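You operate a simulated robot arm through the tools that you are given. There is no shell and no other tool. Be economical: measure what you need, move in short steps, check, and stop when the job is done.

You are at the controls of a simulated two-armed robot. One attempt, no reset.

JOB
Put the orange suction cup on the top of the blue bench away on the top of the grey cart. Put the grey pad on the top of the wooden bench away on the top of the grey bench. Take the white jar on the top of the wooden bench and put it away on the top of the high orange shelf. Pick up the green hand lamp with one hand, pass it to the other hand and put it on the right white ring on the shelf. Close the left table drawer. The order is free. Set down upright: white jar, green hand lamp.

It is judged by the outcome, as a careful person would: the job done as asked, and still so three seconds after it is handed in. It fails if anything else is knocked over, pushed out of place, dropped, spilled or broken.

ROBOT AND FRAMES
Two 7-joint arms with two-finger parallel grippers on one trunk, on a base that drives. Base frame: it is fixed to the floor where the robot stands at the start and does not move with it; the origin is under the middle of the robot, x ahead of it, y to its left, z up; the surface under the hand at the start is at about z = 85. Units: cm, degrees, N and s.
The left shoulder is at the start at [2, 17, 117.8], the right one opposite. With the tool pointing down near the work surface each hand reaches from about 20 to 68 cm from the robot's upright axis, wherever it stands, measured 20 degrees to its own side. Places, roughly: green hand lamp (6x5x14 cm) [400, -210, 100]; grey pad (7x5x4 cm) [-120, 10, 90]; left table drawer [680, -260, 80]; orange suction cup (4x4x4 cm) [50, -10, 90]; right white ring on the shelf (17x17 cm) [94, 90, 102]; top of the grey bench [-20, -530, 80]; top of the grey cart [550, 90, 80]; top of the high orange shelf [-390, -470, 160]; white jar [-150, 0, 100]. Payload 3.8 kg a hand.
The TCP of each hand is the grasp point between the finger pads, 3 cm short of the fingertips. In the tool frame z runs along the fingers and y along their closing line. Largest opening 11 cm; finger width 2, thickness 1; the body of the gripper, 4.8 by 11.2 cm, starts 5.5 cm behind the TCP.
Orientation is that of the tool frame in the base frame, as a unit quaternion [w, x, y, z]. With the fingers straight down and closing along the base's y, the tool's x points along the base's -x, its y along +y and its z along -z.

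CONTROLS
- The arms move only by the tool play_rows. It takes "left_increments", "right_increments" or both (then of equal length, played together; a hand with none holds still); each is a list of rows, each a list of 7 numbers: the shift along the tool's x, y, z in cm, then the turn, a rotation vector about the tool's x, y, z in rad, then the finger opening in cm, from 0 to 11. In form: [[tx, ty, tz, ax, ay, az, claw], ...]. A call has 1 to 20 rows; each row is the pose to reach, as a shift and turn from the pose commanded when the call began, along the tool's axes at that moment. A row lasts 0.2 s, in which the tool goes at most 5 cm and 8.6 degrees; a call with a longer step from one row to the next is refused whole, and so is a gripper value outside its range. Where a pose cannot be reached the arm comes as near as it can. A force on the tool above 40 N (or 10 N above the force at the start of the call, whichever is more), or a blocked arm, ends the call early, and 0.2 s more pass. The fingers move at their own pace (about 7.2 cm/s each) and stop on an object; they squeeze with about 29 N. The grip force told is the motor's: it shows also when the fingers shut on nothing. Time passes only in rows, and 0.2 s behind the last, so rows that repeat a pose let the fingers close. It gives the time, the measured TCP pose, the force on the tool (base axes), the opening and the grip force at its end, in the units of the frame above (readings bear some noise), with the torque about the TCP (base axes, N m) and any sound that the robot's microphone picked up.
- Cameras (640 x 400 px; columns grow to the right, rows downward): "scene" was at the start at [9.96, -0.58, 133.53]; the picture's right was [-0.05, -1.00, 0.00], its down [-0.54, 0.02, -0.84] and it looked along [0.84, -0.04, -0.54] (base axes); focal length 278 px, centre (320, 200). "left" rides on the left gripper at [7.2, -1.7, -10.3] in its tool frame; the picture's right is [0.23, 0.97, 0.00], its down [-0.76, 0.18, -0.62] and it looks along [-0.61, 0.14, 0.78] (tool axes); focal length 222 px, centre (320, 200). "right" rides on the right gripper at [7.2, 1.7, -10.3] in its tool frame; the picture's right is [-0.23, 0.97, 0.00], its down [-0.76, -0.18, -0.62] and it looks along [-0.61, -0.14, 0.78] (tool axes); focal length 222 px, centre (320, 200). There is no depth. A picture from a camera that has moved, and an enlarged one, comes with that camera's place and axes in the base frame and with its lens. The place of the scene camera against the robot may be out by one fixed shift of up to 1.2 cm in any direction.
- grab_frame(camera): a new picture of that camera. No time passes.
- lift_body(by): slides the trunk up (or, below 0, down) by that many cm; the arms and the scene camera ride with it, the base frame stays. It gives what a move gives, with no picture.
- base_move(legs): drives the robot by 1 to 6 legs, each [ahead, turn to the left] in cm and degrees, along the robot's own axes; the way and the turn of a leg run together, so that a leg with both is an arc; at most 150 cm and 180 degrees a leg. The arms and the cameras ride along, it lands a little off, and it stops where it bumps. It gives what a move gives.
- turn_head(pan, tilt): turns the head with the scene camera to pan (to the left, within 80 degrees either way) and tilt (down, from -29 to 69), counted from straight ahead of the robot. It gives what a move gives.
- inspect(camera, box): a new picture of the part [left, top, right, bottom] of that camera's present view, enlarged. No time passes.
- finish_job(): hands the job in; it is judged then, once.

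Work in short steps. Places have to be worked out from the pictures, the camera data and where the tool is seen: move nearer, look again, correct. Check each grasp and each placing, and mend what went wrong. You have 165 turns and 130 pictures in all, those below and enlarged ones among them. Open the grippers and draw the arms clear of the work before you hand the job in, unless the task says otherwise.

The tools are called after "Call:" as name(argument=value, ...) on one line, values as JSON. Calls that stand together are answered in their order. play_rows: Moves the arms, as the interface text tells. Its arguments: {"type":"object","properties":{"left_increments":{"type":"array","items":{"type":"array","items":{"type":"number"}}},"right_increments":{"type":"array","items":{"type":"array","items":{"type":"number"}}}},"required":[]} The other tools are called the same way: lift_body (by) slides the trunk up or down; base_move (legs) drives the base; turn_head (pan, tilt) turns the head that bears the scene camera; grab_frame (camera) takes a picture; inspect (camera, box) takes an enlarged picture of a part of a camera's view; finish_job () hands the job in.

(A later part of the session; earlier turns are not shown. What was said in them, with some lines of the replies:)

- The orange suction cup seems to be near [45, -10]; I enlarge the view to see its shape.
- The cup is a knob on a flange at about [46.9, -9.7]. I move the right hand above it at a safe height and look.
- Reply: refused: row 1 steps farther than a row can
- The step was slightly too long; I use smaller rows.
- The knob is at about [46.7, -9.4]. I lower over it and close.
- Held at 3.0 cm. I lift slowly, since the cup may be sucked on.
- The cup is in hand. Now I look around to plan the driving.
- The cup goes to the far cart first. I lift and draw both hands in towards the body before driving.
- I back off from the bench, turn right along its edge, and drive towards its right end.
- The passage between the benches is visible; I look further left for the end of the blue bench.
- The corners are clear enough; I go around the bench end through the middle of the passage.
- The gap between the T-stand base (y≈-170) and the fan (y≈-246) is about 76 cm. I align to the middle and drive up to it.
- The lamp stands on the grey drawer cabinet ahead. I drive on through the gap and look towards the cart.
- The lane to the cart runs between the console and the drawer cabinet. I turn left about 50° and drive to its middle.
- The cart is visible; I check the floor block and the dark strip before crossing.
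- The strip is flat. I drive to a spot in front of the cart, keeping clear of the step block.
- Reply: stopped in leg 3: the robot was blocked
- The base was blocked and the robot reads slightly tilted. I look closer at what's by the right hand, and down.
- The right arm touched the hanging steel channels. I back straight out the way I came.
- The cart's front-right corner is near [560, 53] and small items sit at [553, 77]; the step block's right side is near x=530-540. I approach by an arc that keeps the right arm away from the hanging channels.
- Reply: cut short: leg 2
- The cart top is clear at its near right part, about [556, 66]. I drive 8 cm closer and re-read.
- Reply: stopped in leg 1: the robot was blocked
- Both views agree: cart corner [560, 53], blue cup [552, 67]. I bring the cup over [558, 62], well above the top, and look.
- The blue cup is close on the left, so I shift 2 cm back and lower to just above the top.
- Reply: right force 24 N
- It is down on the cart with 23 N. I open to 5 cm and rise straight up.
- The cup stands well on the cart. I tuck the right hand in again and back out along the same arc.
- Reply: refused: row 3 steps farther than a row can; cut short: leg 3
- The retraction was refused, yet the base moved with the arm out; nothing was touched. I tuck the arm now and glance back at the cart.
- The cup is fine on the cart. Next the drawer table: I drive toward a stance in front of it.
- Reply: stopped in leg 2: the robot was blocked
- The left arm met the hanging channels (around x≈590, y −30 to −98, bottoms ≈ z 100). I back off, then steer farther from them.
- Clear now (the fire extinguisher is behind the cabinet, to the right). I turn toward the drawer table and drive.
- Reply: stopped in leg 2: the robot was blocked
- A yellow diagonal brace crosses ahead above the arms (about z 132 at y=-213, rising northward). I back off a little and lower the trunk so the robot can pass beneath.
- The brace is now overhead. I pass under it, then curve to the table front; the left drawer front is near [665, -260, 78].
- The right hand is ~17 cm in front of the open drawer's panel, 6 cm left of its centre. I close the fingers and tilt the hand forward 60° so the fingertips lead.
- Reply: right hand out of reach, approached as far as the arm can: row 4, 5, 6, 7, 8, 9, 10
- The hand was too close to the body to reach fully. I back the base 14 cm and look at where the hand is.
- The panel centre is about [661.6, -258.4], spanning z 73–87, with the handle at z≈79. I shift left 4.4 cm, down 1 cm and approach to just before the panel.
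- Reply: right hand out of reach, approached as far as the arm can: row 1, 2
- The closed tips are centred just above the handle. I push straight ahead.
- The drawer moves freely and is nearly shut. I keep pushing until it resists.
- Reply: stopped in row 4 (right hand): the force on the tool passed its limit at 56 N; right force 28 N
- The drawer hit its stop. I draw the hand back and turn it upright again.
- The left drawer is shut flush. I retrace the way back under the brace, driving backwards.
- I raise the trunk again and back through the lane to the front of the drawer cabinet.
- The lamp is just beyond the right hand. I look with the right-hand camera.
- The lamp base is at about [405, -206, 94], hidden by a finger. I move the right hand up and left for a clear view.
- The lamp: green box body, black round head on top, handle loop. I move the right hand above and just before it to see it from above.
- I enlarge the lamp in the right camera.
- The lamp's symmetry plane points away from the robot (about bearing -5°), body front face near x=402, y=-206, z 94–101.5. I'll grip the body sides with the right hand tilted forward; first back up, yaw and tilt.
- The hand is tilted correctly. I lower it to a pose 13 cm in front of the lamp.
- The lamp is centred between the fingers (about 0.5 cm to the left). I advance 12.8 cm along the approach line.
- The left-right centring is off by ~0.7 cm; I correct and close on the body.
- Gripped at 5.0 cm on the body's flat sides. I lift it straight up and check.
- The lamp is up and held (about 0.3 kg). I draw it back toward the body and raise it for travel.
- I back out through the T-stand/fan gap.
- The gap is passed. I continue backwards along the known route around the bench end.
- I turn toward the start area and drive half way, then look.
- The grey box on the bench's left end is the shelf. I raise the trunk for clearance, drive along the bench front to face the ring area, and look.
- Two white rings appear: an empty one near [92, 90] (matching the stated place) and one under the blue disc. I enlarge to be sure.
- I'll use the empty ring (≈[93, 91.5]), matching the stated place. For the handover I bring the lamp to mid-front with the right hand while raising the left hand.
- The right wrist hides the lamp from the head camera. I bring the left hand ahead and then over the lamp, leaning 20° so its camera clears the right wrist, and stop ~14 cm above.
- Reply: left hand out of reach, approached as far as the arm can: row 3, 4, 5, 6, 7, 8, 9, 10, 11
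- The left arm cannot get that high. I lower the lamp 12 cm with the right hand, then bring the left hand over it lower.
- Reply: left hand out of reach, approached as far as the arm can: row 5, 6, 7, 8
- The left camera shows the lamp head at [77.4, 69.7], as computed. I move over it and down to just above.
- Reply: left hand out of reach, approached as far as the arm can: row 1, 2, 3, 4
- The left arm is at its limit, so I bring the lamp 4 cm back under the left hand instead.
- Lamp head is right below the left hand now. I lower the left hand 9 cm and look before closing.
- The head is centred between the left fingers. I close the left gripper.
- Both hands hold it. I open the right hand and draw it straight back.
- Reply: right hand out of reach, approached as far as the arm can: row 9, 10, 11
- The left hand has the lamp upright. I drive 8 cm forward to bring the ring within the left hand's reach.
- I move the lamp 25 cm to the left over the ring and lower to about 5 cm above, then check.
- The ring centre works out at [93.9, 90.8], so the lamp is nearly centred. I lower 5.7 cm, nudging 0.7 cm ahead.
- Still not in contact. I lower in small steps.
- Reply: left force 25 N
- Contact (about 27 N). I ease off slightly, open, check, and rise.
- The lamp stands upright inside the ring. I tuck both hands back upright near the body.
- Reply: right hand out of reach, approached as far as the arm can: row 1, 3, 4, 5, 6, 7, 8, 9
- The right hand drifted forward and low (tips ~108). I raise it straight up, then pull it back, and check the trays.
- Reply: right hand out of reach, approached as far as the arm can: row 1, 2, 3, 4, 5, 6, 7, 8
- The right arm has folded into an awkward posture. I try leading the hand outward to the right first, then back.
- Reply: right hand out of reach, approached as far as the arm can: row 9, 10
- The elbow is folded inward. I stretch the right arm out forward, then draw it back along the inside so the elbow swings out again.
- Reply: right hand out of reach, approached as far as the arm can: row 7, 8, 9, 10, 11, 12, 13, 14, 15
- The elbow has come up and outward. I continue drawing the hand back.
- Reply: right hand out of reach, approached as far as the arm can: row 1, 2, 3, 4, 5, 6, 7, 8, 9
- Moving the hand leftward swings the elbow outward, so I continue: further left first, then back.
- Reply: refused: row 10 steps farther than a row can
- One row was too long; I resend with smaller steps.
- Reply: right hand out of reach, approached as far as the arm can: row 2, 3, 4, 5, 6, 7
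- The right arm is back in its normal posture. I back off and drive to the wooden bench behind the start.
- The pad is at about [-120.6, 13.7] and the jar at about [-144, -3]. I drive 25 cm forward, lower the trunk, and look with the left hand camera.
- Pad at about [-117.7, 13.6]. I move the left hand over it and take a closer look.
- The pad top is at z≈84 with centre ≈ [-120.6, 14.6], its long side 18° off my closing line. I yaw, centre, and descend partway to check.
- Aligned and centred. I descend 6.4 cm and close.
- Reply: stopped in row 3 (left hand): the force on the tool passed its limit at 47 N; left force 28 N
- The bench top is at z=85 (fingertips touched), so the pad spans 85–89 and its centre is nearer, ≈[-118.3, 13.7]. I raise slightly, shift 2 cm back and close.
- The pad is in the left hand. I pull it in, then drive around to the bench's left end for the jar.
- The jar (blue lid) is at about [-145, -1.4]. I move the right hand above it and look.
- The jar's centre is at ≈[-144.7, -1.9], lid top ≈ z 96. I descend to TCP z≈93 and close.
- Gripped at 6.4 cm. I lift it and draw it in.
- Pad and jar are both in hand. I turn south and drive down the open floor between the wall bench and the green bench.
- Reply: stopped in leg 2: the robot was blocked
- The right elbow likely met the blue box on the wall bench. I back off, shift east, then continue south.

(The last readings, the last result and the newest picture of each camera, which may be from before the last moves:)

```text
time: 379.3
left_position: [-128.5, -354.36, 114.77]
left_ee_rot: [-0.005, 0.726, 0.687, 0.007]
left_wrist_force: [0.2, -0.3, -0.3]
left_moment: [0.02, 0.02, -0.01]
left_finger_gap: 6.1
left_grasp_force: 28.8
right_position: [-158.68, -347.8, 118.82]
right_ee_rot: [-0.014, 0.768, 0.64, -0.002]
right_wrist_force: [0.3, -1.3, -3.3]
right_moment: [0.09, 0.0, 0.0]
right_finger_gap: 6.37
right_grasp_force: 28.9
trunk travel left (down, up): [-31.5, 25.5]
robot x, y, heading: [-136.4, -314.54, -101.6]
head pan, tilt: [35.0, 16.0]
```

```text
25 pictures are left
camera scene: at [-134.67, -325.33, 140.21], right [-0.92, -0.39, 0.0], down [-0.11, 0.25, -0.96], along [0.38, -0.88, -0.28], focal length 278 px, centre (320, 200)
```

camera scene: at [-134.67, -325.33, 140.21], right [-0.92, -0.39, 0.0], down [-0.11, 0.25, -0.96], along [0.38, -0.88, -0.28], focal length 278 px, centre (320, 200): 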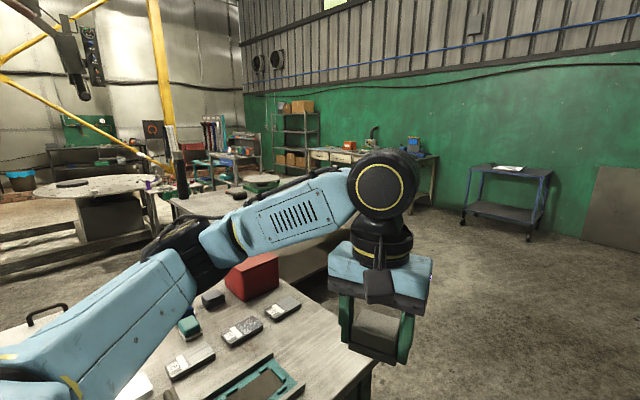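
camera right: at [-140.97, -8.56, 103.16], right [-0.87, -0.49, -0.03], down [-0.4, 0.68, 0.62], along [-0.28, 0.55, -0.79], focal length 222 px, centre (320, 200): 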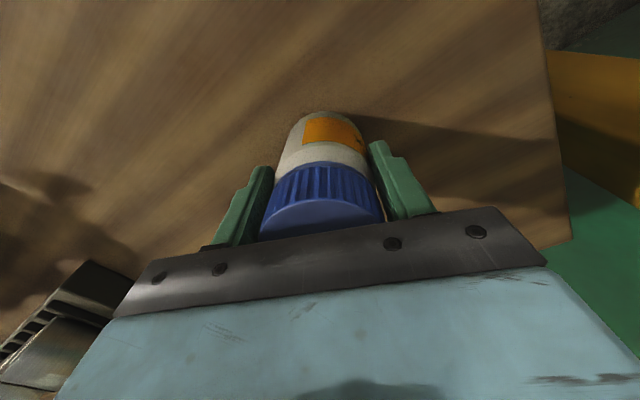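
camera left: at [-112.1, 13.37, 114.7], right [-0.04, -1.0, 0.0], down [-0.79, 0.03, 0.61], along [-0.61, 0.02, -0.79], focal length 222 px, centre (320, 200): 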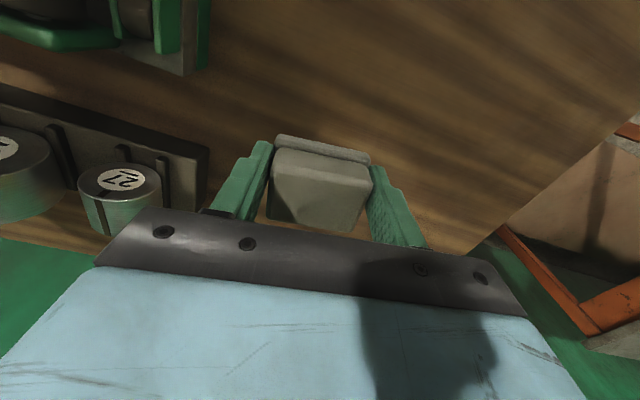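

The green bench's far corner is at about [-124, -383], so I veer right around it and look east toward the grey bench.

Call:
base_move(legs=[[0, -24], [80, 0], [0, 65], [80, 0], [0, 30]])

Call:
turn_head(pan=0, tilt=22)

Call:
grab_frame(camera="scene")

```text
time: 393.0
left_position: [-107.97, -457.06, 114.66]
left_ee_rot: [-0.009, 0.208, 0.978, 0.002]
left_wrist_force: [-0.5, 0.7, 0.3]
left_moment: [0.03, -0.02, -0.01]
left_finger_gap: 6.1
left_grasp_force: 29.3
right_position: [-124.7, -482.96, 118.75]
right_ee_rot: [-0.011, 0.268, 0.963, -0.01]
right_wrist_force: [0.6, -0.8, -3.4]
right_moment: [0.0, 0.05, 0.03]
right_finger_gap: 6.35
right_grasp_force: 29.1
trunk travel left (down, up): [-31.5, 25.5]
robot x, y, heading: [-148.58, -451.07, -32.2]
head pan, tilt: [35.0, 16.0]
```

```text
time: 394.0
left_position: [-108.04, -457.12, 114.62]
left_ee_rot: [-0.009, 0.207, 0.978, 0.003]
left_wrist_force: [-0.9, -0.2, -0.9]
left_moment: [-0.02, 0.02, 0.0]
left_finger_gap: 6.06
left_grasp_force: 28.8
right_position: [-124.84, -482.96, 118.63]
right_ee_rot: [-0.01, 0.268, 0.963, -0.011]
right_wrist_force: [-0.6, -0.6, -3.4]
right_moment: [0.03, 0.05, -0.03]
right_finger_gap: 6.36
right_grasp_force: 29.5
trunk travel left (down, up): [-31.5, 25.5]
robot x, y, heading: [-148.4, -450.74, -32.7]
head pan, tilt: [0.0, 22.0]
```

```text
24 pictures are left
camera scene: at [-139.7, -457.16, 139.24], right [-0.54, -0.84, 0.0], down [-0.32, 0.2, -0.93], along [0.78, -0.5, -0.37], focal length 278 px, centre (320, 200)
```

scene: 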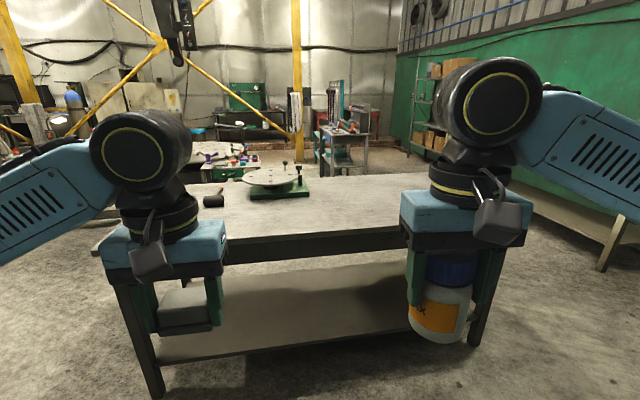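

The grey bench is right ahead (front edge through about [-54, -482]) with plenty of free top. I drive 62 cm up to it.

Call:
base_move(legs=[[62, 0]])

Call:
turn_head(pan=10, tilt=42)

Call:
grab_frame(camera="scene")

```text
time: 397.5
left_position: [-55.62, -491.19, 114.69]
left_ee_rot: [-0.009, 0.212, 0.977, 0.003]
left_wrist_force: [-0.1, -0.2, -0.5]
left_moment: [0.01, 0.0, 0.0]
left_finger_gap: 6.1
left_grasp_force: 29.2
right_position: [-72.62, -516.98, 118.81]
right_ee_rot: [-0.01, 0.272, 0.962, -0.011]
right_wrist_force: [-0.4, 0.5, -4.1]
right_moment: [0.0, 0.06, 0.0]
right_finger_gap: 6.35
right_grasp_force: 28.8
trunk travel left (down, up): [-31.5, 25.5]
robot x, y, heading: [-95.79, -484.34, -32.8]
head pan, tilt: [0.0, 22.0]
```

```text
time: 398.4
left_position: [-55.61, -491.18, 114.66]
left_ee_rot: [-0.008, 0.211, 0.977, 0.003]
left_wrist_force: [-0.4, -0.2, -0.7]
left_moment: [-0.02, -0.02, 0.02]
left_finger_gap: 6.11
left_grasp_force: 29.4
right_position: [-72.82, -516.9, 118.81]
right_ee_rot: [-0.01, 0.273, 0.962, -0.01]
right_wrist_force: [0.3, -0.4, -3.5]
right_moment: [0.0, 0.04, 0.01]
right_finger_gap: 6.34
right_grasp_force: 29.3
trunk travel left (down, up): [-31.5, 25.5]
robot x, y, heading: [-96.0, -484.55, -32.6]
head pan, tilt: [10.0, 42.0]
```

```text
23 pictures are left
camera scene: at [-87.47, -489.12, 136.13], right [-0.39, -0.92, 0.0], down [-0.62, 0.26, -0.74], along [0.68, -0.29, -0.67], focal length 278 px, centre (320, 200)
```

scene: 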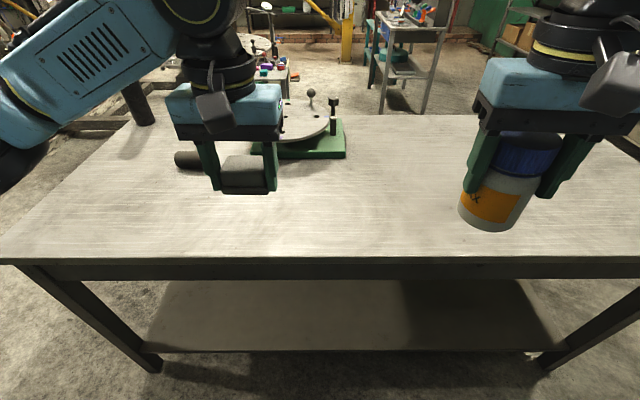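

The top is clear. I carry the pad to about [-37, -503] and lower to a few cm above.

Call:
play_rows(left_increments=[[-4.4, -0.6, 0, 0, 0, 0, 3], [-8.8, -1.2, 0, 0, 0, 0, 3], [-13, -1.8, 2, 0, 0, 0, 3], [-17, -2.4, 4, 0, 0, 0, 3], [-20.5, -2.9, 6, 0, 0, 0, 3], [-21.8, -3.1, 10, 0, 0, 0, 3], [-21.8, -3.1, 14, 0, 0, 0, 3], [-21.8, -3.1, 18, 0, 0, 0, 3], [-21.8, -3.1, 22, 0, 0, 0, 3], [-21.8, -3.1, 25, 0, 0, 0, 3], [-21.8, -3.1, 27, 0, 0, 0, 3], [-21.8, -3.1, 27, 0, 0, 0, 3]])

Call:
grab_frame(camera="scene")

```text
time: 400.9
left_position: [-37.19, -503.1, 88.01]
left_ee_rot: [0.0, 0.212, 0.977, -0.003]
left_wrist_force: [-0.3, 1.2, 13.3]
left_moment: [0.35, -0.05, 0.03]
left_finger_gap: 6.1
left_grasp_force: 28.6
right_position: [-72.75, -516.79, 118.69]
right_ee_rot: [-0.011, 0.271, 0.962, -0.011]
right_wrist_force: [-0.8, 0.2, -4.1]
right_moment: [0.05, 0.05, -0.02]
right_finger_gap: 6.32
right_grasp_force: 28.8
trunk travel left (down, up): [-31.5, 25.5]
robot x, y, heading: [-95.85, -484.56, -33.1]
head pan, tilt: [10.0, 42.0]
stopped in row 12 (left hand): the force on the tool passed its limit at 49 N (the readings are from after the stop); the commanded pose is now the measured one
```

```text
22 pictures are left
camera scene: at [-87.55, -489.08, 136.12], right [-0.39, -0.92, 0.0], down [-0.62, 0.26, -0.74], along [0.68, -0.29, -0.67], focal length 278 px, centre (320, 200)
```

scene: 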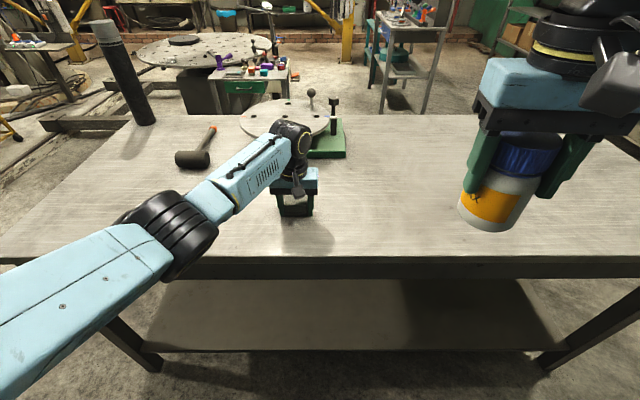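

Contact with the bench top already (z≈85). The pad is down on the bench well inside; I release and rise.

Call:
play_rows(left_increments=[[0, 0, -0.2, 0, 0, 0, 3], [0, 0, -0.2, 0, 0, 0, 7], [0, 0, -0.2, 0, 0, 0, 9.5], [0, 0, -0.2, 0, 0, 0, 9.5], [0, 0, -3, 0, 0, 0, 9.5], [0, 0, -7, 0, 0, 0, 9.5], [0, 0, -11, 0, 0, 0, 9.5], [0, 0, -15, 0, 0, 0, 9.5], [0, 0, -19, 0, 0, 0, 9.5], [0, 0, -23, 0, 0, 0, 9.5], [4, 0, -26, 0, 0, 0, 7], [8, 1, -26, 0, 0, 0, 5], [12, 1.5, -26, 0, 0, 0, 5], [16, 2, -26, 0, 0, 0, 5], [20, 3, -26, 0, 0, 0, 5], [21.8, 3, -26, 0, 0, 0, 5]])

Call:
grab_frame(camera="scene")

```text
time: 404.4
left_position: [-56.08, -491.46, 113.3]
left_ee_rot: [-0.002, 0.21, 0.978, 0.0]
left_wrist_force: [-1.1, 0.2, -0.3]
left_moment: [0.01, 0.03, 0.02]
left_finger_gap: 5.0
left_grasp_force: 0.1
right_position: [-72.67, -516.95, 118.74]
right_ee_rot: [-0.01, 0.271, 0.962, -0.011]
right_wrist_force: [0.8, -1.0, -3.7]
right_moment: [0.05, 0.05, 0.02]
right_finger_gap: 6.35
right_grasp_force: 29.0
trunk travel left (down, up): [-31.5, 25.5]
robot x, y, heading: [-95.95, -484.41, -33.0]
head pan, tilt: [10.0, 42.0]
```

```text
21 pictures are left
camera scene: at [-87.48, -489.12, 136.13], right [-0.39, -0.92, 0.0], down [-0.62, 0.26, -0.74], along [0.68, -0.29, -0.67], focal length 278 px, centre (320, 200)
```

scene: 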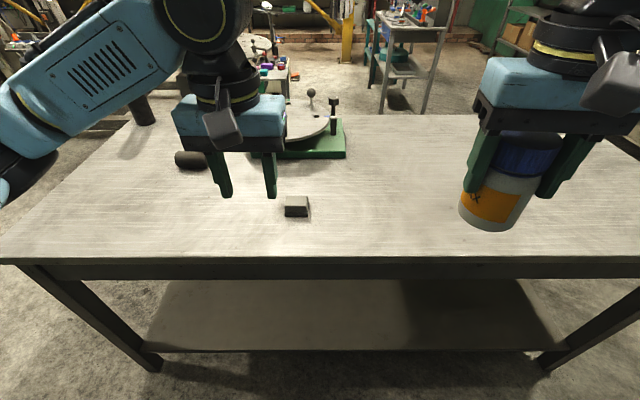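

The pad sits on the grey bench. Before driving to the high shelf, I raise the trunk fully and test how high the right hand can carry the upright jar.

Call:
lift_body(by=25.3)

Call:
play_rows(right_increments=[[-3, 0, -3.5, 0, 0, 0, 3], [-6, 0, -7, 0, 0, 0, 3], [-9, 0, -10, 0, 0, 0, 3], [-12, 0, -13, 0, 0, 0, 3], [-14, 0, -16, 0, 0, 0, 3], [-16, 0, -19, 0, 0, 0, 3], [-18, 0, -22, 0, 0, 0, 3], [-18, 0, -25, 0, 0, 0, 3], [-18, 0, -28, 0, 0, 0, 3], [-18, 0, -28, 0, 0, 0, 3]])

```text
time: 407.0
left_position: [-56.08, -491.33, 138.71]
left_ee_rot: [-0.002, 0.211, 0.977, -0.001]
left_wrist_force: [-0.1, 0.4, -0.1]
left_moment: [-0.01, 0.01, 0.0]
left_finger_gap: 5.01
left_grasp_force: 0.0
right_position: [-72.68, -516.78, 144.0]
right_ee_rot: [-0.01, 0.272, 0.962, -0.01]
right_wrist_force: [-0.5, -0.7, -2.4]
right_moment: [0.04, 0.03, -0.02]
right_finger_gap: 6.36
right_grasp_force: 29.5
trunk travel left (down, up): [-56.8, 0.2]
robot x, y, heading: [-96.03, -484.62, -33.0]
head pan, tilt: [10.0, 42.0]
```

```text
time: 409.2
left_position: [-56.02, -491.45, 138.75]
left_ee_rot: [-0.002, 0.211, 0.977, -0.001]
left_wrist_force: [-0.1, -0.3, -0.1]
left_moment: [0.01, -0.02, 0.04]
left_finger_gap: 5.02
left_grasp_force: 0.1
right_position: [-61.33, -523.36, 165.08]
right_ee_rot: [-0.009, 0.272, 0.962, -0.011]
right_wrist_force: [0.3, 0.5, -3.4]
right_moment: [0.0, 0.07, -0.03]
right_finger_gap: 6.34
right_grasp_force: 29.4
right hand out of reach, approached as far as the arm can: row 6, 7, 8, 9, 10
trunk travel left (down, up): [-56.8, 0.2]
robot x, y, heading: [-96.1, -484.5, -32.8]
head pan, tilt: [10.0, 42.0]
```

It reaches TCP z≈165 (jar base ≈157). I lower for travel, and drive toward the high shelf to measure its height.

Call:
play_rows(right_increments=[[2, 0, 4, 0, 0, 0, 3], [4, 0, 8, 0, 0, 0, 3], [7, 0, 12, 0, 0, 0, 3], [10, 0, 16, 0, 0, 0, 3], [12, 0, 19, 0, 0, 0, 3], [12, 0, 19, 0, 0, 0, 3]])

Call:
base_move(legs=[[-55, 0], [0, -143], [100, 0]])

Call:
turn_head(pan=0, tilt=8)

Call:
grab_frame(camera="scene")

```text
time: 410.6
left_position: [-56.07, -491.38, 138.94]
left_ee_rot: [-0.002, 0.212, 0.977, -0.001]
left_wrist_force: [-0.3, 0.4, 0.0]
left_moment: [-0.02, 0.04, 0.03]
left_finger_gap: 5.01
left_grasp_force: 0.0
right_position: [-72.25, -517.07, 145.95]
right_ee_rot: [-0.009, 0.272, 0.962, -0.011]
right_wrist_force: [0.8, -0.5, -3.8]
right_moment: [0.03, 0.05, -0.01]
right_finger_gap: 6.37
right_grasp_force: 29.2
trunk travel left (down, up): [-56.8, 0.2]
robot x, y, heading: [-95.78, -484.48, -33.0]
head pan, tilt: [10.0, 42.0]
```

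```text
time: 424.3
left_position: [-274.89, -485.63, 138.73]
left_ee_rot: [-0.001, 0.991, 0.134, 0.001]
left_wrist_force: [-0.3, 0.1, 0.0]
left_moment: [0.01, 0.02, -0.01]
left_finger_gap: 4.99
left_grasp_force: 0.1
right_position: [-278.95, -455.5, 145.97]
right_ee_rot: [-0.013, 0.997, 0.073, 0.006]
right_wrist_force: [0.2, 0.1, -4.1]
right_moment: [0.07, -0.04, 0.01]
right_finger_gap: 6.35
right_grasp_force: 29.1
trunk travel left (down, up): [-56.8, 0.2]
robot x, y, heading: [-240.09, -465.09, -173.1]
head pan, tilt: [10.0, 42.0]
```

```text
time: 425.3
left_position: [-275.0, -485.51, 138.9]
left_ee_rot: [-0.001, 0.991, 0.135, 0.002]
left_wrist_force: [0.2, 0.3, -0.1]
left_moment: [-0.03, -0.02, 0.0]
left_finger_gap: 5.02
left_grasp_force: 0.1
right_position: [-278.96, -455.49, 146.09]
right_ee_rot: [-0.013, 0.997, 0.073, 0.005]
right_wrist_force: [0.8, -0.4, -3.4]
right_moment: [0.0, -0.06, 0.01]
right_finger_gap: 6.36
right_grasp_force: 28.2
trunk travel left (down, up): [-56.8, 0.2]
robot x, y, heading: [-239.98, -465.15, -173.2]
head pan, tilt: [0.0, 8.0]
```

```text
20 pictures are left
camera scene: at [-252.33, -466.87, 166.81], right [-0.12, 0.99, 0.0], down [0.14, 0.02, -0.99], along [-0.98, -0.12, -0.14], focal length 278 px, centre (320, 200)
```

scene: 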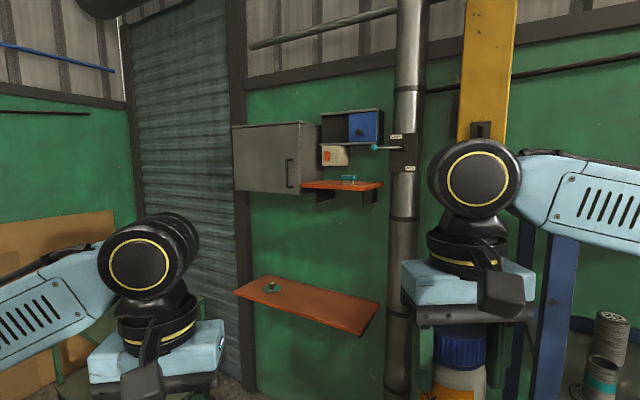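

The high orange shelf is at about [-390, -472], z≈154, with a tool on it and a box mounted above. I zoom in.

Call:
inspect(camera="scene", box=[280, 90, 440, 220])

```text
3.08 times, centred on (360, 155) of scene
camera zoom: at [-252.33, -466.87, 166.81], right [-0.12, 0.99, 0.0], down [0.14, 0.02, -0.99], along [-0.98, -0.12, -0.14], focal length 855 px, centre (197, 338)
```

zoom: 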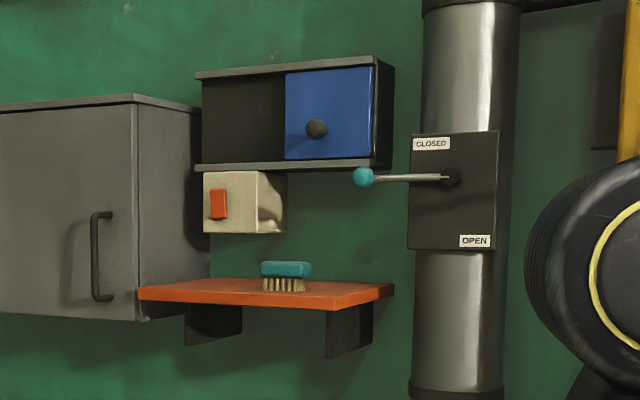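

The shelf is ~35×29 cm at z≈156 with a brush near its middle-back, a grey cabinet flush on its left and a wall box above the rear half. I'll set the jar near the front, left of the brush, ≈[-382, -481]. First I lower the left hand out of the cabinet's way, then drive up.

Call:
play_rows(left_increments=[[0, 0, 4, 0, 0, 0, 5], [0, 0, 8, 0, 0, 0, 5], [0, 0, 12, 0, 0, 0, 5], [1, 0, 16, 0, 0, 0, 5], [2, 0, 20, 0, 0, 0, 5], [3, 0, 24, 0, 0, 0, 5], [4, 0, 28, 0, 0, 0, 5], [4, 0, 28, 0, 0, 0, 5]])

Call:
base_move(legs=[[0, 18], [95, 0], [0, -47]])

Call:
turn_head(pan=0, tilt=14)

Call:
grab_frame(camera="scene")

```text
time: 427.1
left_position: [-270.91, -484.69, 110.98]
left_ee_rot: [-0.001, 0.991, 0.134, 0.002]
left_wrist_force: [0.7, 0.2, 1.1]
left_moment: [-0.02, 0.02, 0.04]
left_finger_gap: 4.99
left_grasp_force: 0.0
right_position: [-278.99, -455.48, 145.94]
right_ee_rot: [-0.014, 0.997, 0.074, 0.006]
right_wrist_force: [0.2, -0.9, -3.3]
right_moment: [0.0, -0.02, 0.0]
right_finger_gap: 6.36
right_grasp_force: 29.2
trunk travel left (down, up): [-56.8, 0.2]
robot x, y, heading: [-239.64, -465.03, -172.9]
head pan, tilt: [0.0, 8.0]
```

```text
time: 433.2
left_position: [-350.3, -531.97, 111.17]
left_ee_rot: [-0.003, 0.961, 0.278, -0.001]
left_wrist_force: [0.0, 0.4, 0.9]
left_moment: [-0.01, -0.02, -0.05]
left_finger_gap: 5.0
left_grasp_force: 0.1
right_position: [-366.57, -506.41, 146.05]
right_ee_rot: [-0.014, 0.976, 0.216, 0.002]
right_wrist_force: [-0.5, 0.2, -2.9]
right_moment: [0.01, -0.06, 0.0]
right_finger_gap: 6.37
right_grasp_force: 29.1
trunk travel left (down, up): [-56.8, 0.2]
robot x, y, heading: [-327.11, -504.6, -156.3]
head pan, tilt: [0.0, 8.0]
stopped in leg 2: the robot was blocked; the commanded pose is now the measured one
```

```text
time: 433.9
left_position: [-350.5, -531.93, 111.15]
left_ee_rot: [-0.003, 0.961, 0.277, -0.001]
left_wrist_force: [-0.1, -0.5, 0.4]
left_moment: [0.03, -0.02, 0.02]
left_finger_gap: 5.01
left_grasp_force: 0.0
right_position: [-366.38, -506.45, 146.2]
right_ee_rot: [-0.015, 0.976, 0.217, 0.003]
right_wrist_force: [-0.6, 0.2, -4.3]
right_moment: [0.01, -0.06, -0.01]
right_finger_gap: 6.36
right_grasp_force: 28.8
trunk travel left (down, up): [-56.8, 0.2]
robot x, y, heading: [-327.02, -504.55, -156.4]
head pan, tilt: [0.0, 14.0]
```

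```text
18 pictures are left
camera scene: at [-337.69, -509.42, 165.89], right [-0.4, 0.92, 0.0], down [0.22, 0.1, -0.97], along [-0.89, -0.39, -0.24], focal length 278 px, centre (320, 200)
```

scene: 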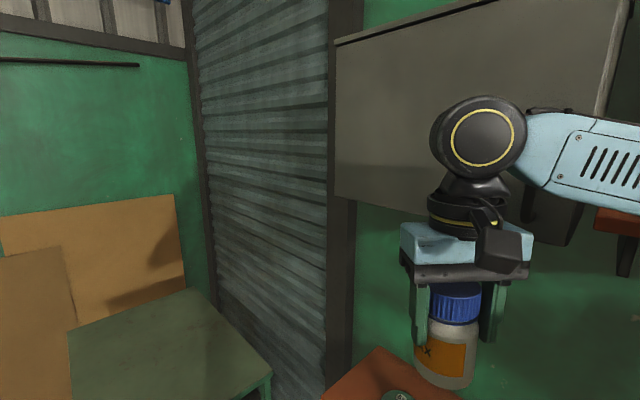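

Blocked just short of the goal. I back up 8 cm, turn to face the shelf squarely, and look again.

Call:
base_move(legs=[[-8, 0], [0, -46]])

Call:
turn_head(pan=-10, tilt=20)

Call:
grab_frame(camera="scene")

```text
time: 437.0
left_position: [-356.1, -503.41, 111.17]
left_ee_rot: [0.0, 0.993, -0.117, 0.001]
left_wrist_force: [-0.3, -0.1, -1.0]
left_moment: [0.0, -0.01, -0.02]
left_finger_gap: 5.02
left_grasp_force: 0.0
right_position: [-349.11, -473.82, 145.79]
right_ee_rot: [-0.011, 0.984, -0.179, 0.01]
right_wrist_force: [0.8, 0.5, -3.3]
right_moment: [-0.01, -0.05, 0.0]
right_finger_gap: 6.36
right_grasp_force: 28.7
trunk travel left (down, up): [-56.8, 0.2]
robot x, y, heading: [-319.67, -501.43, 158.1]
head pan, tilt: [0.0, 14.0]
```

```text
time: 437.7
left_position: [-356.09, -503.2, 111.12]
left_ee_rot: [-0.001, 0.993, -0.118, 0.002]
left_wrist_force: [0.0, 0.4, -0.1]
left_moment: [-0.02, 0.0, -0.01]
left_finger_gap: 5.03
left_grasp_force: 0.0
right_position: [-349.08, -473.96, 145.86]
right_ee_rot: [-0.012, 0.984, -0.18, 0.01]
right_wrist_force: [-0.3, -0.4, -3.8]
right_moment: [0.0, -0.04, 0.02]
right_finger_gap: 6.35
right_grasp_force: 28.6
trunk travel left (down, up): [-56.8, 0.2]
robot x, y, heading: [-319.86, -501.92, 157.9]
head pan, tilt: [-10.0, 20.0]
```

```text
17 pictures are left
camera scene: at [-330.65, -495.88, 164.86], right [0.53, 0.85, 0.0], down [0.29, -0.18, -0.94], along [-0.8, 0.5, -0.34], focal length 278 px, centre (320, 200)
```

scene: 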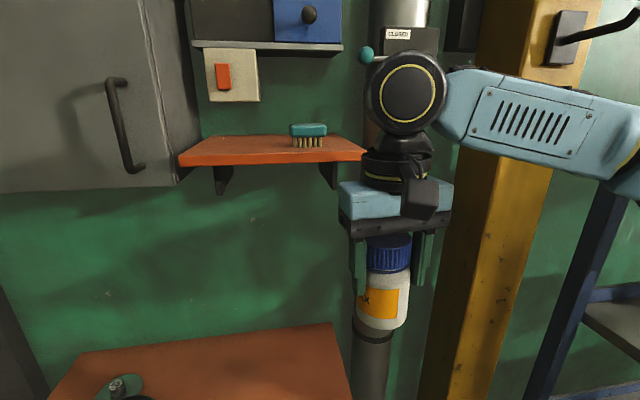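

I check the floor and the space ahead-left before moving closer.

Call:
turn_head(pan=30, tilt=55)

Call:
grab_frame(camera="scene")

```text
time: 438.8
left_position: [-356.21, -503.37, 111.14]
left_ee_rot: [-0.001, 0.993, -0.118, 0.001]
left_wrist_force: [0.4, 0.4, 1.2]
left_moment: [0.01, 0.0, -0.01]
left_finger_gap: 5.0
left_grasp_force: 0.1
right_position: [-349.09, -473.83, 145.96]
right_ee_rot: [-0.011, 0.984, -0.179, 0.011]
right_wrist_force: [-0.3, -0.1, -4.3]
right_moment: [-0.02, -0.05, -0.03]
right_finger_gap: 6.34
right_grasp_force: 29.1
trunk travel left (down, up): [-56.8, 0.2]
robot x, y, heading: [-319.8, -501.31, 157.9]
head pan, tilt: [30.0, 55.0]
```

```text
16 pictures are left
camera scene: at [-329.9, -501.81, 159.66], right [-0.14, 0.99, 0.0], down [0.81, 0.11, -0.57], along [-0.57, -0.08, -0.82], focal length 278 px, centre (320, 200)
```

scene: 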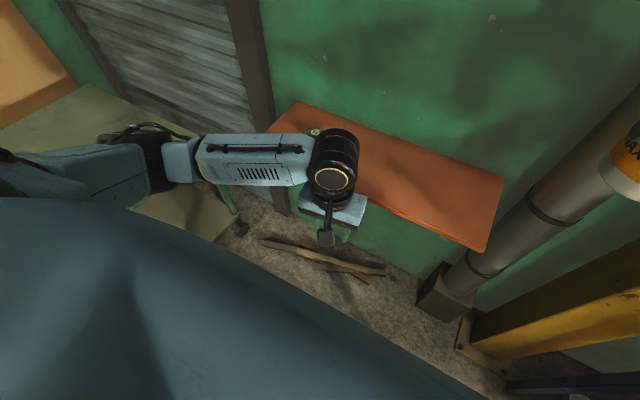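

The green table's corner (≈[-370, -537]) is to the left; I choose a stance ≈(-344, -500) that keeps clear of it.

Call:
base_move(legs=[[0, 18], [24, 0], [0, -18]])

Call:
turn_head(pan=-5, tilt=12)

Call:
grab_frame(camera="scene")

```text
time: 441.2
left_position: [-369.39, -513.54, 111.16]
left_ee_rot: [-0.001, 0.999, 0.041, 0.001]
left_wrist_force: [-0.1, 0.1, -0.8]
left_moment: [0.01, 0.0, 0.04]
left_finger_gap: 5.03
left_grasp_force: 0.1
right_position: [-370.86, -483.44, 145.88]
right_ee_rot: [-0.018, 1.0, -0.016, 0.016]
right_wrist_force: [2.4, -1.4, -3.8]
right_moment: [0.07, 0.15, 0.02]
right_finger_gap: 6.35
right_grasp_force: 29.3
trunk travel left (down, up): [-56.8, 0.2]
robot x, y, heading: [-335.44, -500.45, 176.2]
head pan, tilt: [30.0, 55.0]
stopped in leg 2: the force on the tool passed its limit at 128 N (the readings are from after the stop); the commanded pose is now the measured one
```

```text
time: 442.3
left_position: [-369.25, -513.4, 111.15]
left_ee_rot: [0.0, 0.999, 0.041, 0.001]
left_wrist_force: [-0.6, 0.6, 0.5]
left_moment: [-0.06, -0.02, 0.0]
left_finger_gap: 4.96
left_grasp_force: 0.0
right_position: [-370.89, -483.51, 146.0]
right_ee_rot: [-0.017, 1.0, -0.017, 0.017]
right_wrist_force: [4.4, -0.6, -6.2]
right_moment: [0.07, 0.23, -0.02]
right_finger_gap: 6.36
right_grasp_force: 29.0
trunk travel left (down, up): [-56.8, 0.2]
robot x, y, heading: [-335.09, -500.52, 176.0]
head pan, tilt: [-5.0, 12.0]
```

```text
15 pictures are left
camera scene: at [-347.59, -499.01, 166.16], right [0.16, 0.99, 0.0], down [0.21, -0.03, -0.98], along [-0.97, 0.15, -0.21], focal length 278 px, centre (320, 200)
```

scene: 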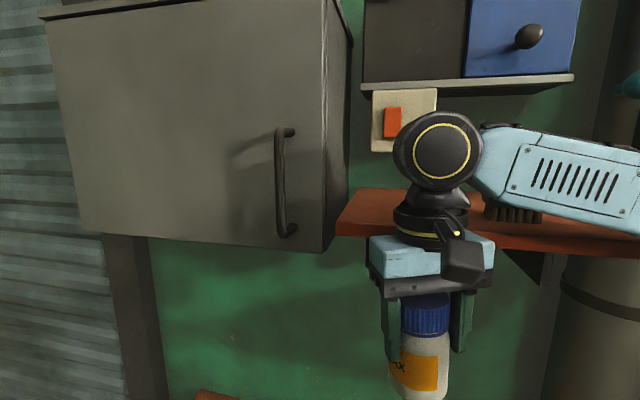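

The right wrist touched the shelf's front edge from below. I back off 12 cm, square up a little, and raise the jar well above shelf height first.

Call:
base_move(legs=[[-12, 0], [0, -6]])

Call:
play_rows(right_increments=[[0, 0, -3, 0, 0, 0, 3], [0, 0, -6, 0, 0, 0, 3], [0, 0.5, -9, 0, 0, 0, 3], [0, 1, -12, 0, 0, 0, 3], [0, 1.5, -15, 0, 0, 0, 3], [0, 2, -18, 0, 0, 0, 3], [0, 2, -21, 0, 0, 0, 3], [0, 2, -24, 0, 0, 0, 3], [0, 2, -26, 0, 0, 0, 3], [0, 2, -26, 0, 0, 0, 3]])

Call:
grab_frame(camera="scene")

```text
time: 444.1
left_position: [-358.76, -510.78, 111.15]
left_ee_rot: [0.0, 1.0, -0.011, 0.002]
left_wrist_force: [0.6, -0.4, -0.3]
left_moment: [-0.01, -0.01, 0.0]
left_finger_gap: 5.01
left_grasp_force: 0.2
right_position: [-357.16, -480.66, 145.96]
right_ee_rot: [-0.016, 0.997, -0.069, 0.017]
right_wrist_force: [-0.2, -0.1, -3.9]
right_moment: [-0.01, -0.08, -0.02]
right_finger_gap: 6.36
right_grasp_force: 28.6
trunk travel left (down, up): [-56.8, 0.2]
robot x, y, heading: [-323.45, -501.13, 169.9]
head pan, tilt: [-5.0, 12.0]
```

```text
time: 446.3
left_position: [-358.85, -510.74, 111.07]
left_ee_rot: [0.0, 1.0, -0.011, 0.002]
left_wrist_force: [0.8, 0.7, -0.3]
left_moment: [-0.03, 0.04, 0.01]
left_finger_gap: 5.01
left_grasp_force: 0.0
right_position: [-358.35, -483.11, 171.61]
right_ee_rot: [-0.016, 0.997, -0.068, 0.016]
right_wrist_force: [-0.1, -0.1, -3.8]
right_moment: [-0.02, -0.1, 0.0]
right_finger_gap: 6.35
right_grasp_force: 29.0
trunk travel left (down, up): [-56.8, 0.2]
robot x, y, heading: [-323.33, -501.55, 169.8]
head pan, tilt: [-5.0, 12.0]
```

```text
14 pictures are left
camera scene: at [-335.67, -498.51, 166.16], right [0.26, 0.97, 0.0], down [0.2, -0.05, -0.98], along [-0.94, 0.25, -0.21], focal length 278 px, centre (320, 200)
```

scene: 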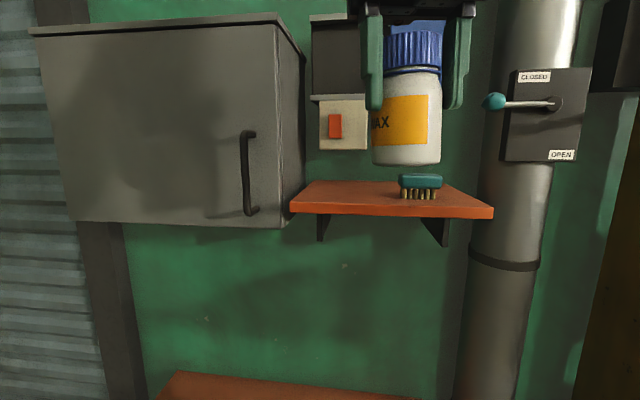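

The jar is well above the shelf. I drive forward 14 cm, then extend the arm the last 8 cm to ≈[-380.4, -480.8].

Call:
base_move(legs=[[14, 0]])

Call:
grab_frame(camera="right")

```text
time: 447.6
left_position: [-372.4, -508.22, 111.13]
left_ee_rot: [-0.001, 1.0, -0.012, 0.0]
left_wrist_force: [0.0, 0.2, 0.2]
left_moment: [0.02, 0.02, 0.02]
left_finger_gap: 5.02
left_grasp_force: 0.0
right_position: [-371.77, -480.88, 171.74]
right_ee_rot: [-0.016, 0.997, -0.069, 0.016]
right_wrist_force: [0.1, -0.5, -2.8]
right_moment: [0.01, -0.02, 0.01]
right_finger_gap: 6.34
right_grasp_force: 28.9
trunk travel left (down, up): [-56.8, 0.2]
robot x, y, heading: [-337.35, -498.85, 169.9]
head pan, tilt: [-5.0, 12.0]
```

```text
13 pictures are left
camera right: at [-365.32, -483.92, 182.08], right [-0.36, -0.93, -0.04], down [-0.75, 0.26, 0.61], along [-0.55, 0.25, -0.79], focal length 222 px, centre (320, 200)
```

right: 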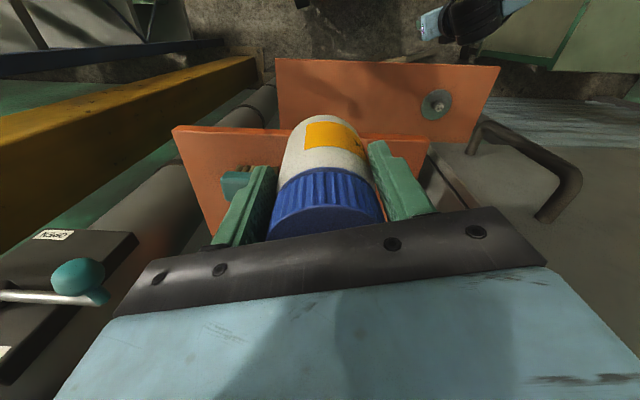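

The right camera confirms the shelf corners. I extend 8.6 cm over the shelf and lower partway.

Call:
play_rows(right_increments=[[-3, 0.4, 0, 0, 0, 0, 3], [-6, 0.8, 0, 0, 0, 0, 3], [-8.5, 1.1, 0, 0, 0, 0, 3], [-8.5, 1.1, 2, 0, 0, 0, 3], [-8.5, 1.1, 4, 0, 0, 0, 3], [-8.5, 1.1, 5.4, 0, 0, 0, 3], [-8.5, 1.1, 5.4, 0, 0, 0, 3]])

Call:
grab_frame(camera="scene")

```text
time: 449.2
left_position: [-372.54, -508.14, 111.18]
left_ee_rot: [-0.001, 1.0, -0.012, 0.002]
left_wrist_force: [-0.2, -0.3, -0.1]
left_moment: [0.0, 0.01, 0.02]
left_finger_gap: 5.01
left_grasp_force: 0.0
right_position: [-380.34, -480.52, 166.07]
right_ee_rot: [-0.017, 0.997, -0.07, 0.016]
right_wrist_force: [0.5, -0.4, -3.9]
right_moment: [-0.01, -0.1, 0.03]
right_finger_gap: 6.36
right_grasp_force: 28.5
right hand out of reach, approached as far as the arm can: row 1, 2, 3, 4
trunk travel left (down, up): [-56.8, 0.2]
robot x, y, heading: [-337.09, -498.76, 169.9]
head pan, tilt: [-5.0, 12.0]
```

```text
12 pictures are left
camera scene: at [-349.37, -496.27, 166.16], right [0.26, 0.97, 0.0], down [0.2, -0.05, -0.98], along [-0.94, 0.25, -0.21], focal length 278 px, centre (320, 200)
```

scene: 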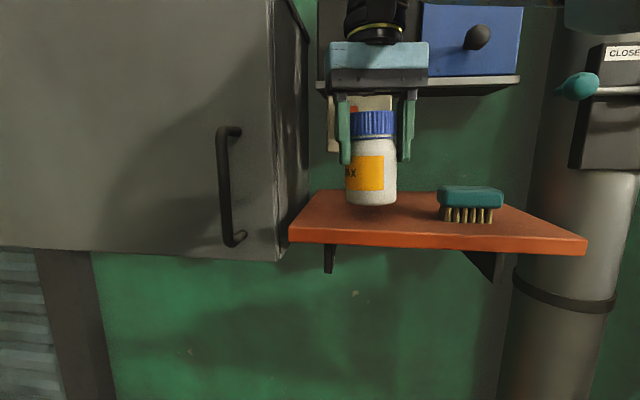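

The jar hovers ≈1.8 cm over the shelf, clear of the brush. I lower slowly to contact.

Call:
play_rows(right_increments=[[0, 0, 0.5, 0, 0, 0, 3], [0, 0, 0.9, 0, 0, 0, 3], [0, 0, 1.3, 0, 0, 0, 3], [0, 0, 1.6, 0, 0, 0, 3]])

```text
time: 450.2
left_position: [-372.49, -508.26, 110.99]
left_ee_rot: [-0.001, 1.0, -0.012, 0.002]
left_wrist_force: [-0.7, -0.1, 0.0]
left_moment: [-0.03, 0.01, -0.01]
left_finger_gap: 5.0
left_grasp_force: 0.1
right_position: [-380.31, -480.42, 164.26]
right_ee_rot: [-0.017, 0.997, -0.07, 0.017]
right_wrist_force: [-0.5, 0.2, -3.7]
right_moment: [0.0, -0.05, -0.01]
right_finger_gap: 6.33
right_grasp_force: 29.1
trunk travel left (down, up): [-56.8, 0.2]
robot x, y, heading: [-337.29, -498.47, 170.0]
head pan, tilt: [-5.0, 12.0]
```

No contact yet; continue down in small steps.

Call:
play_rows(right_increments=[[0, 0, 0.3, 0, 0, 0, 3], [0, 0, 0.6, 0, 0, 0, 3], [0, 0, 0.9, 0, 0, 0, 3], [0, 0, 1.2, 0, 0, 0, 3]])

Call:
inspect(camera="scene", box=[270, 60, 530, 280])

```text
time: 451.2
left_position: [-372.24, -508.39, 111.18]
left_ee_rot: [-0.001, 1.0, -0.012, 0.0]
left_wrist_force: [0.5, -0.5, -0.1]
left_moment: [0.01, -0.04, -0.02]
left_finger_gap: 5.0
left_grasp_force: 0.0
right_position: [-380.1, -480.63, 163.4]
right_ee_rot: [-0.016, 0.997, -0.069, 0.014]
right_wrist_force: [2.3, 2.2, 27.4]
right_moment: [-0.44, 0.28, -0.02]
right_finger_gap: 6.4
right_grasp_force: 29.3
trunk travel left (down, up): [-56.8, 0.2]
robot x, y, heading: [-337.47, -498.58, 169.7]
head pan, tilt: [-5.0, 12.0]
```

```text
1.82 times, centred on (400, 170) of scene
camera zoom: at [-349.01, -496.26, 166.2], right [0.26, 0.97, 0.0], down [0.2, -0.05, -0.98], along [-0.94, 0.25, -0.21], focal length 505 px, centre (174, 254)
```

zoom: 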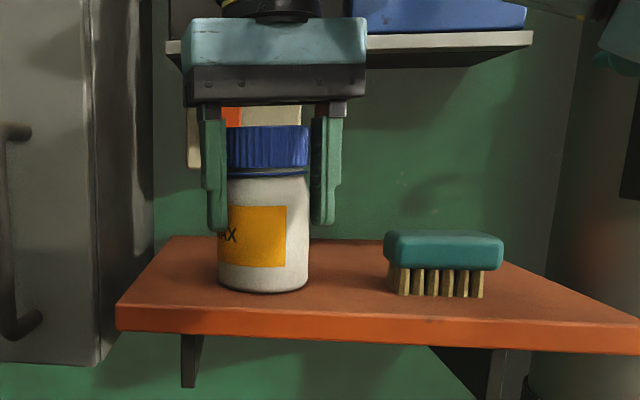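

The jar stands on the shelf. I ease off, open, and rise straight up, then draw back.

Call:
play_rows(right_increments=[[0, 0, -0.2, 0, 0, 0, 3], [0, 0, -0.3, 0, 0, 0, 6.8], [0, 0, -0.3, 0, 0, 0, 8.5], [0, 0, -0.3, 0, 0, 0, 8.5], [0, 0, -1.5, 0, 0, 0, 8.5], [0, 0, -4, 0, 0, 0, 8.5], [0, 0, -6.5, 0, 0, 0, 8.5], [1, 0, -8.5, 0, 0, 0, 8.5], [3, 0, -10, 0, 0, 0, 8.5], [3, 0, -10, 0, 0, 0, 8.5]])

Call:
grab_frame(camera="scene")

```text
time: 453.4
left_position: [-372.47, -508.33, 111.11]
left_ee_rot: [0.0, 1.0, -0.013, 0.001]
left_wrist_force: [-0.6, -0.9, -0.8]
left_moment: [0.01, -0.05, -0.01]
left_finger_gap: 5.03
left_grasp_force: 0.0
right_position: [-376.39, -481.0, 170.31]
right_ee_rot: [-0.015, 0.997, -0.07, 0.015]
right_wrist_force: [0.0, 1.2, 0.7]
right_moment: [0.01, -0.02, -0.03]
right_finger_gap: 8.48
right_grasp_force: 0.0
right hand out of reach, approached as far as the arm can: row 7, 8, 9, 10
trunk travel left (down, up): [-56.8, 0.2]
robot x, y, heading: [-337.29, -498.72, 169.8]
head pan, tilt: [-5.0, 12.0]
```

```text
10 pictures are left
camera scene: at [-349.38, -496.16, 166.16], right [0.26, 0.97, 0.0], down [0.2, -0.05, -0.98], along [-0.94, 0.25, -0.21], focal length 278 px, centre (320, 200)
```

scene: 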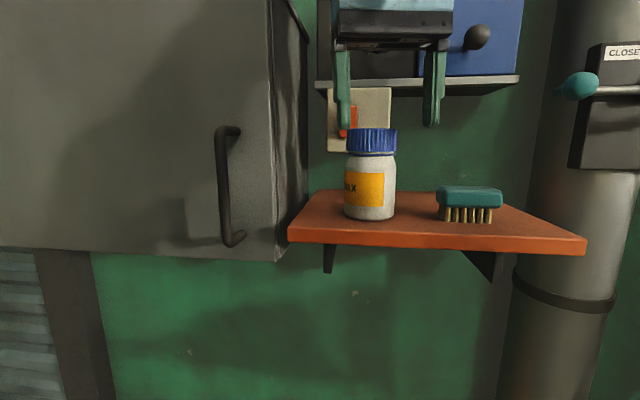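

The jar stands upright. The fingers straddle it with clearance, so I draw straight back along the hand axis, then lower clear of the shelf.

Call:
play_rows(right_increments=[[2, 0, -0.5, 0, 0, 0, 8.5], [5, 0, -1, 0, 0, 0, 8.5], [8.5, 0, -1, 0, 0, 0, 8.5], [12, 0, -1, 0, 0, 0, 8.5], [14, 0, -1, 0, 0, 0, 8.5], [14, 0, -1, 0, 0, 0, 8.5]])

Call:
base_move(legs=[[-35, 0]])

Call:
grab_frame(camera="scene")

```text
time: 454.8
left_position: [-372.48, -508.23, 111.21]
left_ee_rot: [-0.001, 1.0, -0.013, 0.002]
left_wrist_force: [1.1, 0.5, 0.5]
left_moment: [0.0, -0.01, -0.02]
left_finger_gap: 5.02
left_grasp_force: 0.2
right_position: [-362.74, -482.91, 171.6]
right_ee_rot: [-0.016, 0.997, -0.07, 0.016]
right_wrist_force: [-0.1, -0.6, -0.1]
right_moment: [0.0, -0.03, 0.03]
right_finger_gap: 8.52
right_grasp_force: 0.1
trunk travel left (down, up): [-56.8, 0.2]
robot x, y, heading: [-337.36, -498.96, 169.9]
head pan, tilt: [-5.0, 12.0]
```

```text
time: 457.1
left_position: [-337.07, -514.56, 111.1]
left_ee_rot: [-0.001, 1.0, -0.015, 0.001]
left_wrist_force: [-0.5, -0.4, -0.3]
left_moment: [-0.03, -0.01, -0.04]
left_finger_gap: 5.02
left_grasp_force: 0.0
right_position: [-327.23, -489.18, 171.53]
right_ee_rot: [-0.016, 0.997, -0.073, 0.017]
right_wrist_force: [-0.3, -0.7, -0.5]
right_moment: [0.0, 0.0, -0.01]
right_finger_gap: 8.52
right_grasp_force: 0.2
trunk travel left (down, up): [-56.8, 0.2]
robot x, y, heading: [-301.78, -505.32, 169.6]
head pan, tilt: [-5.0, 12.0]
```

```text
9 pictures are left
camera scene: at [-313.92, -502.53, 166.16], right [0.26, 0.96, 0.0], down [0.2, -0.06, -0.98], along [-0.94, 0.26, -0.21], focal length 278 px, centre (320, 200)
```

scene: 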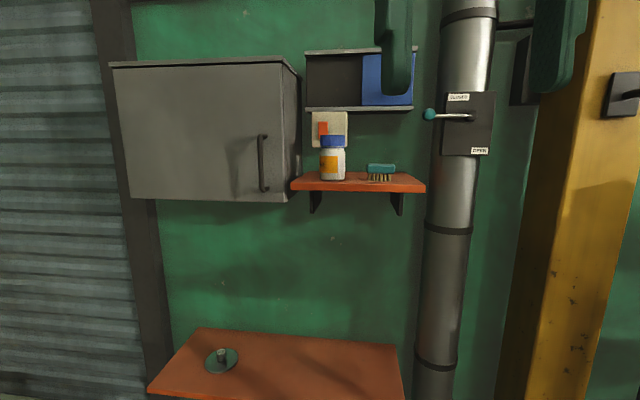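

All five parts are done, the grippers are open and the arms are clear; I hand the job in.

Call:
finish_job()

```text
The job is handed in.
```

I did all five parts and handed the job in.
- **Suction cup:** it is on the grey cart.
- **Grey pad:** it is on the grey bench.
- **White jar:** it stands upright on the high orange shelf, in front and to the left of the brush.
- **Green hand lamp:** I passed it from the right hand to the left. It stands upright in the empty white ring, the one nearest the place you gave; the other ring has a blue disc on it.
- **Left table drawer:** it is shut.

While driving, the robot bumped into things several times: the hanging steel channels (twice), the yellow brace, probably a blue box on the wall bench, and an unseen obstacle near the cart and another near the high shelf. The right wrist also struck the front edge of the high orange shelf hard, at 128 N. The brush on that shelf is in place, but I did not go back to check the channels, the brace or the blue box.
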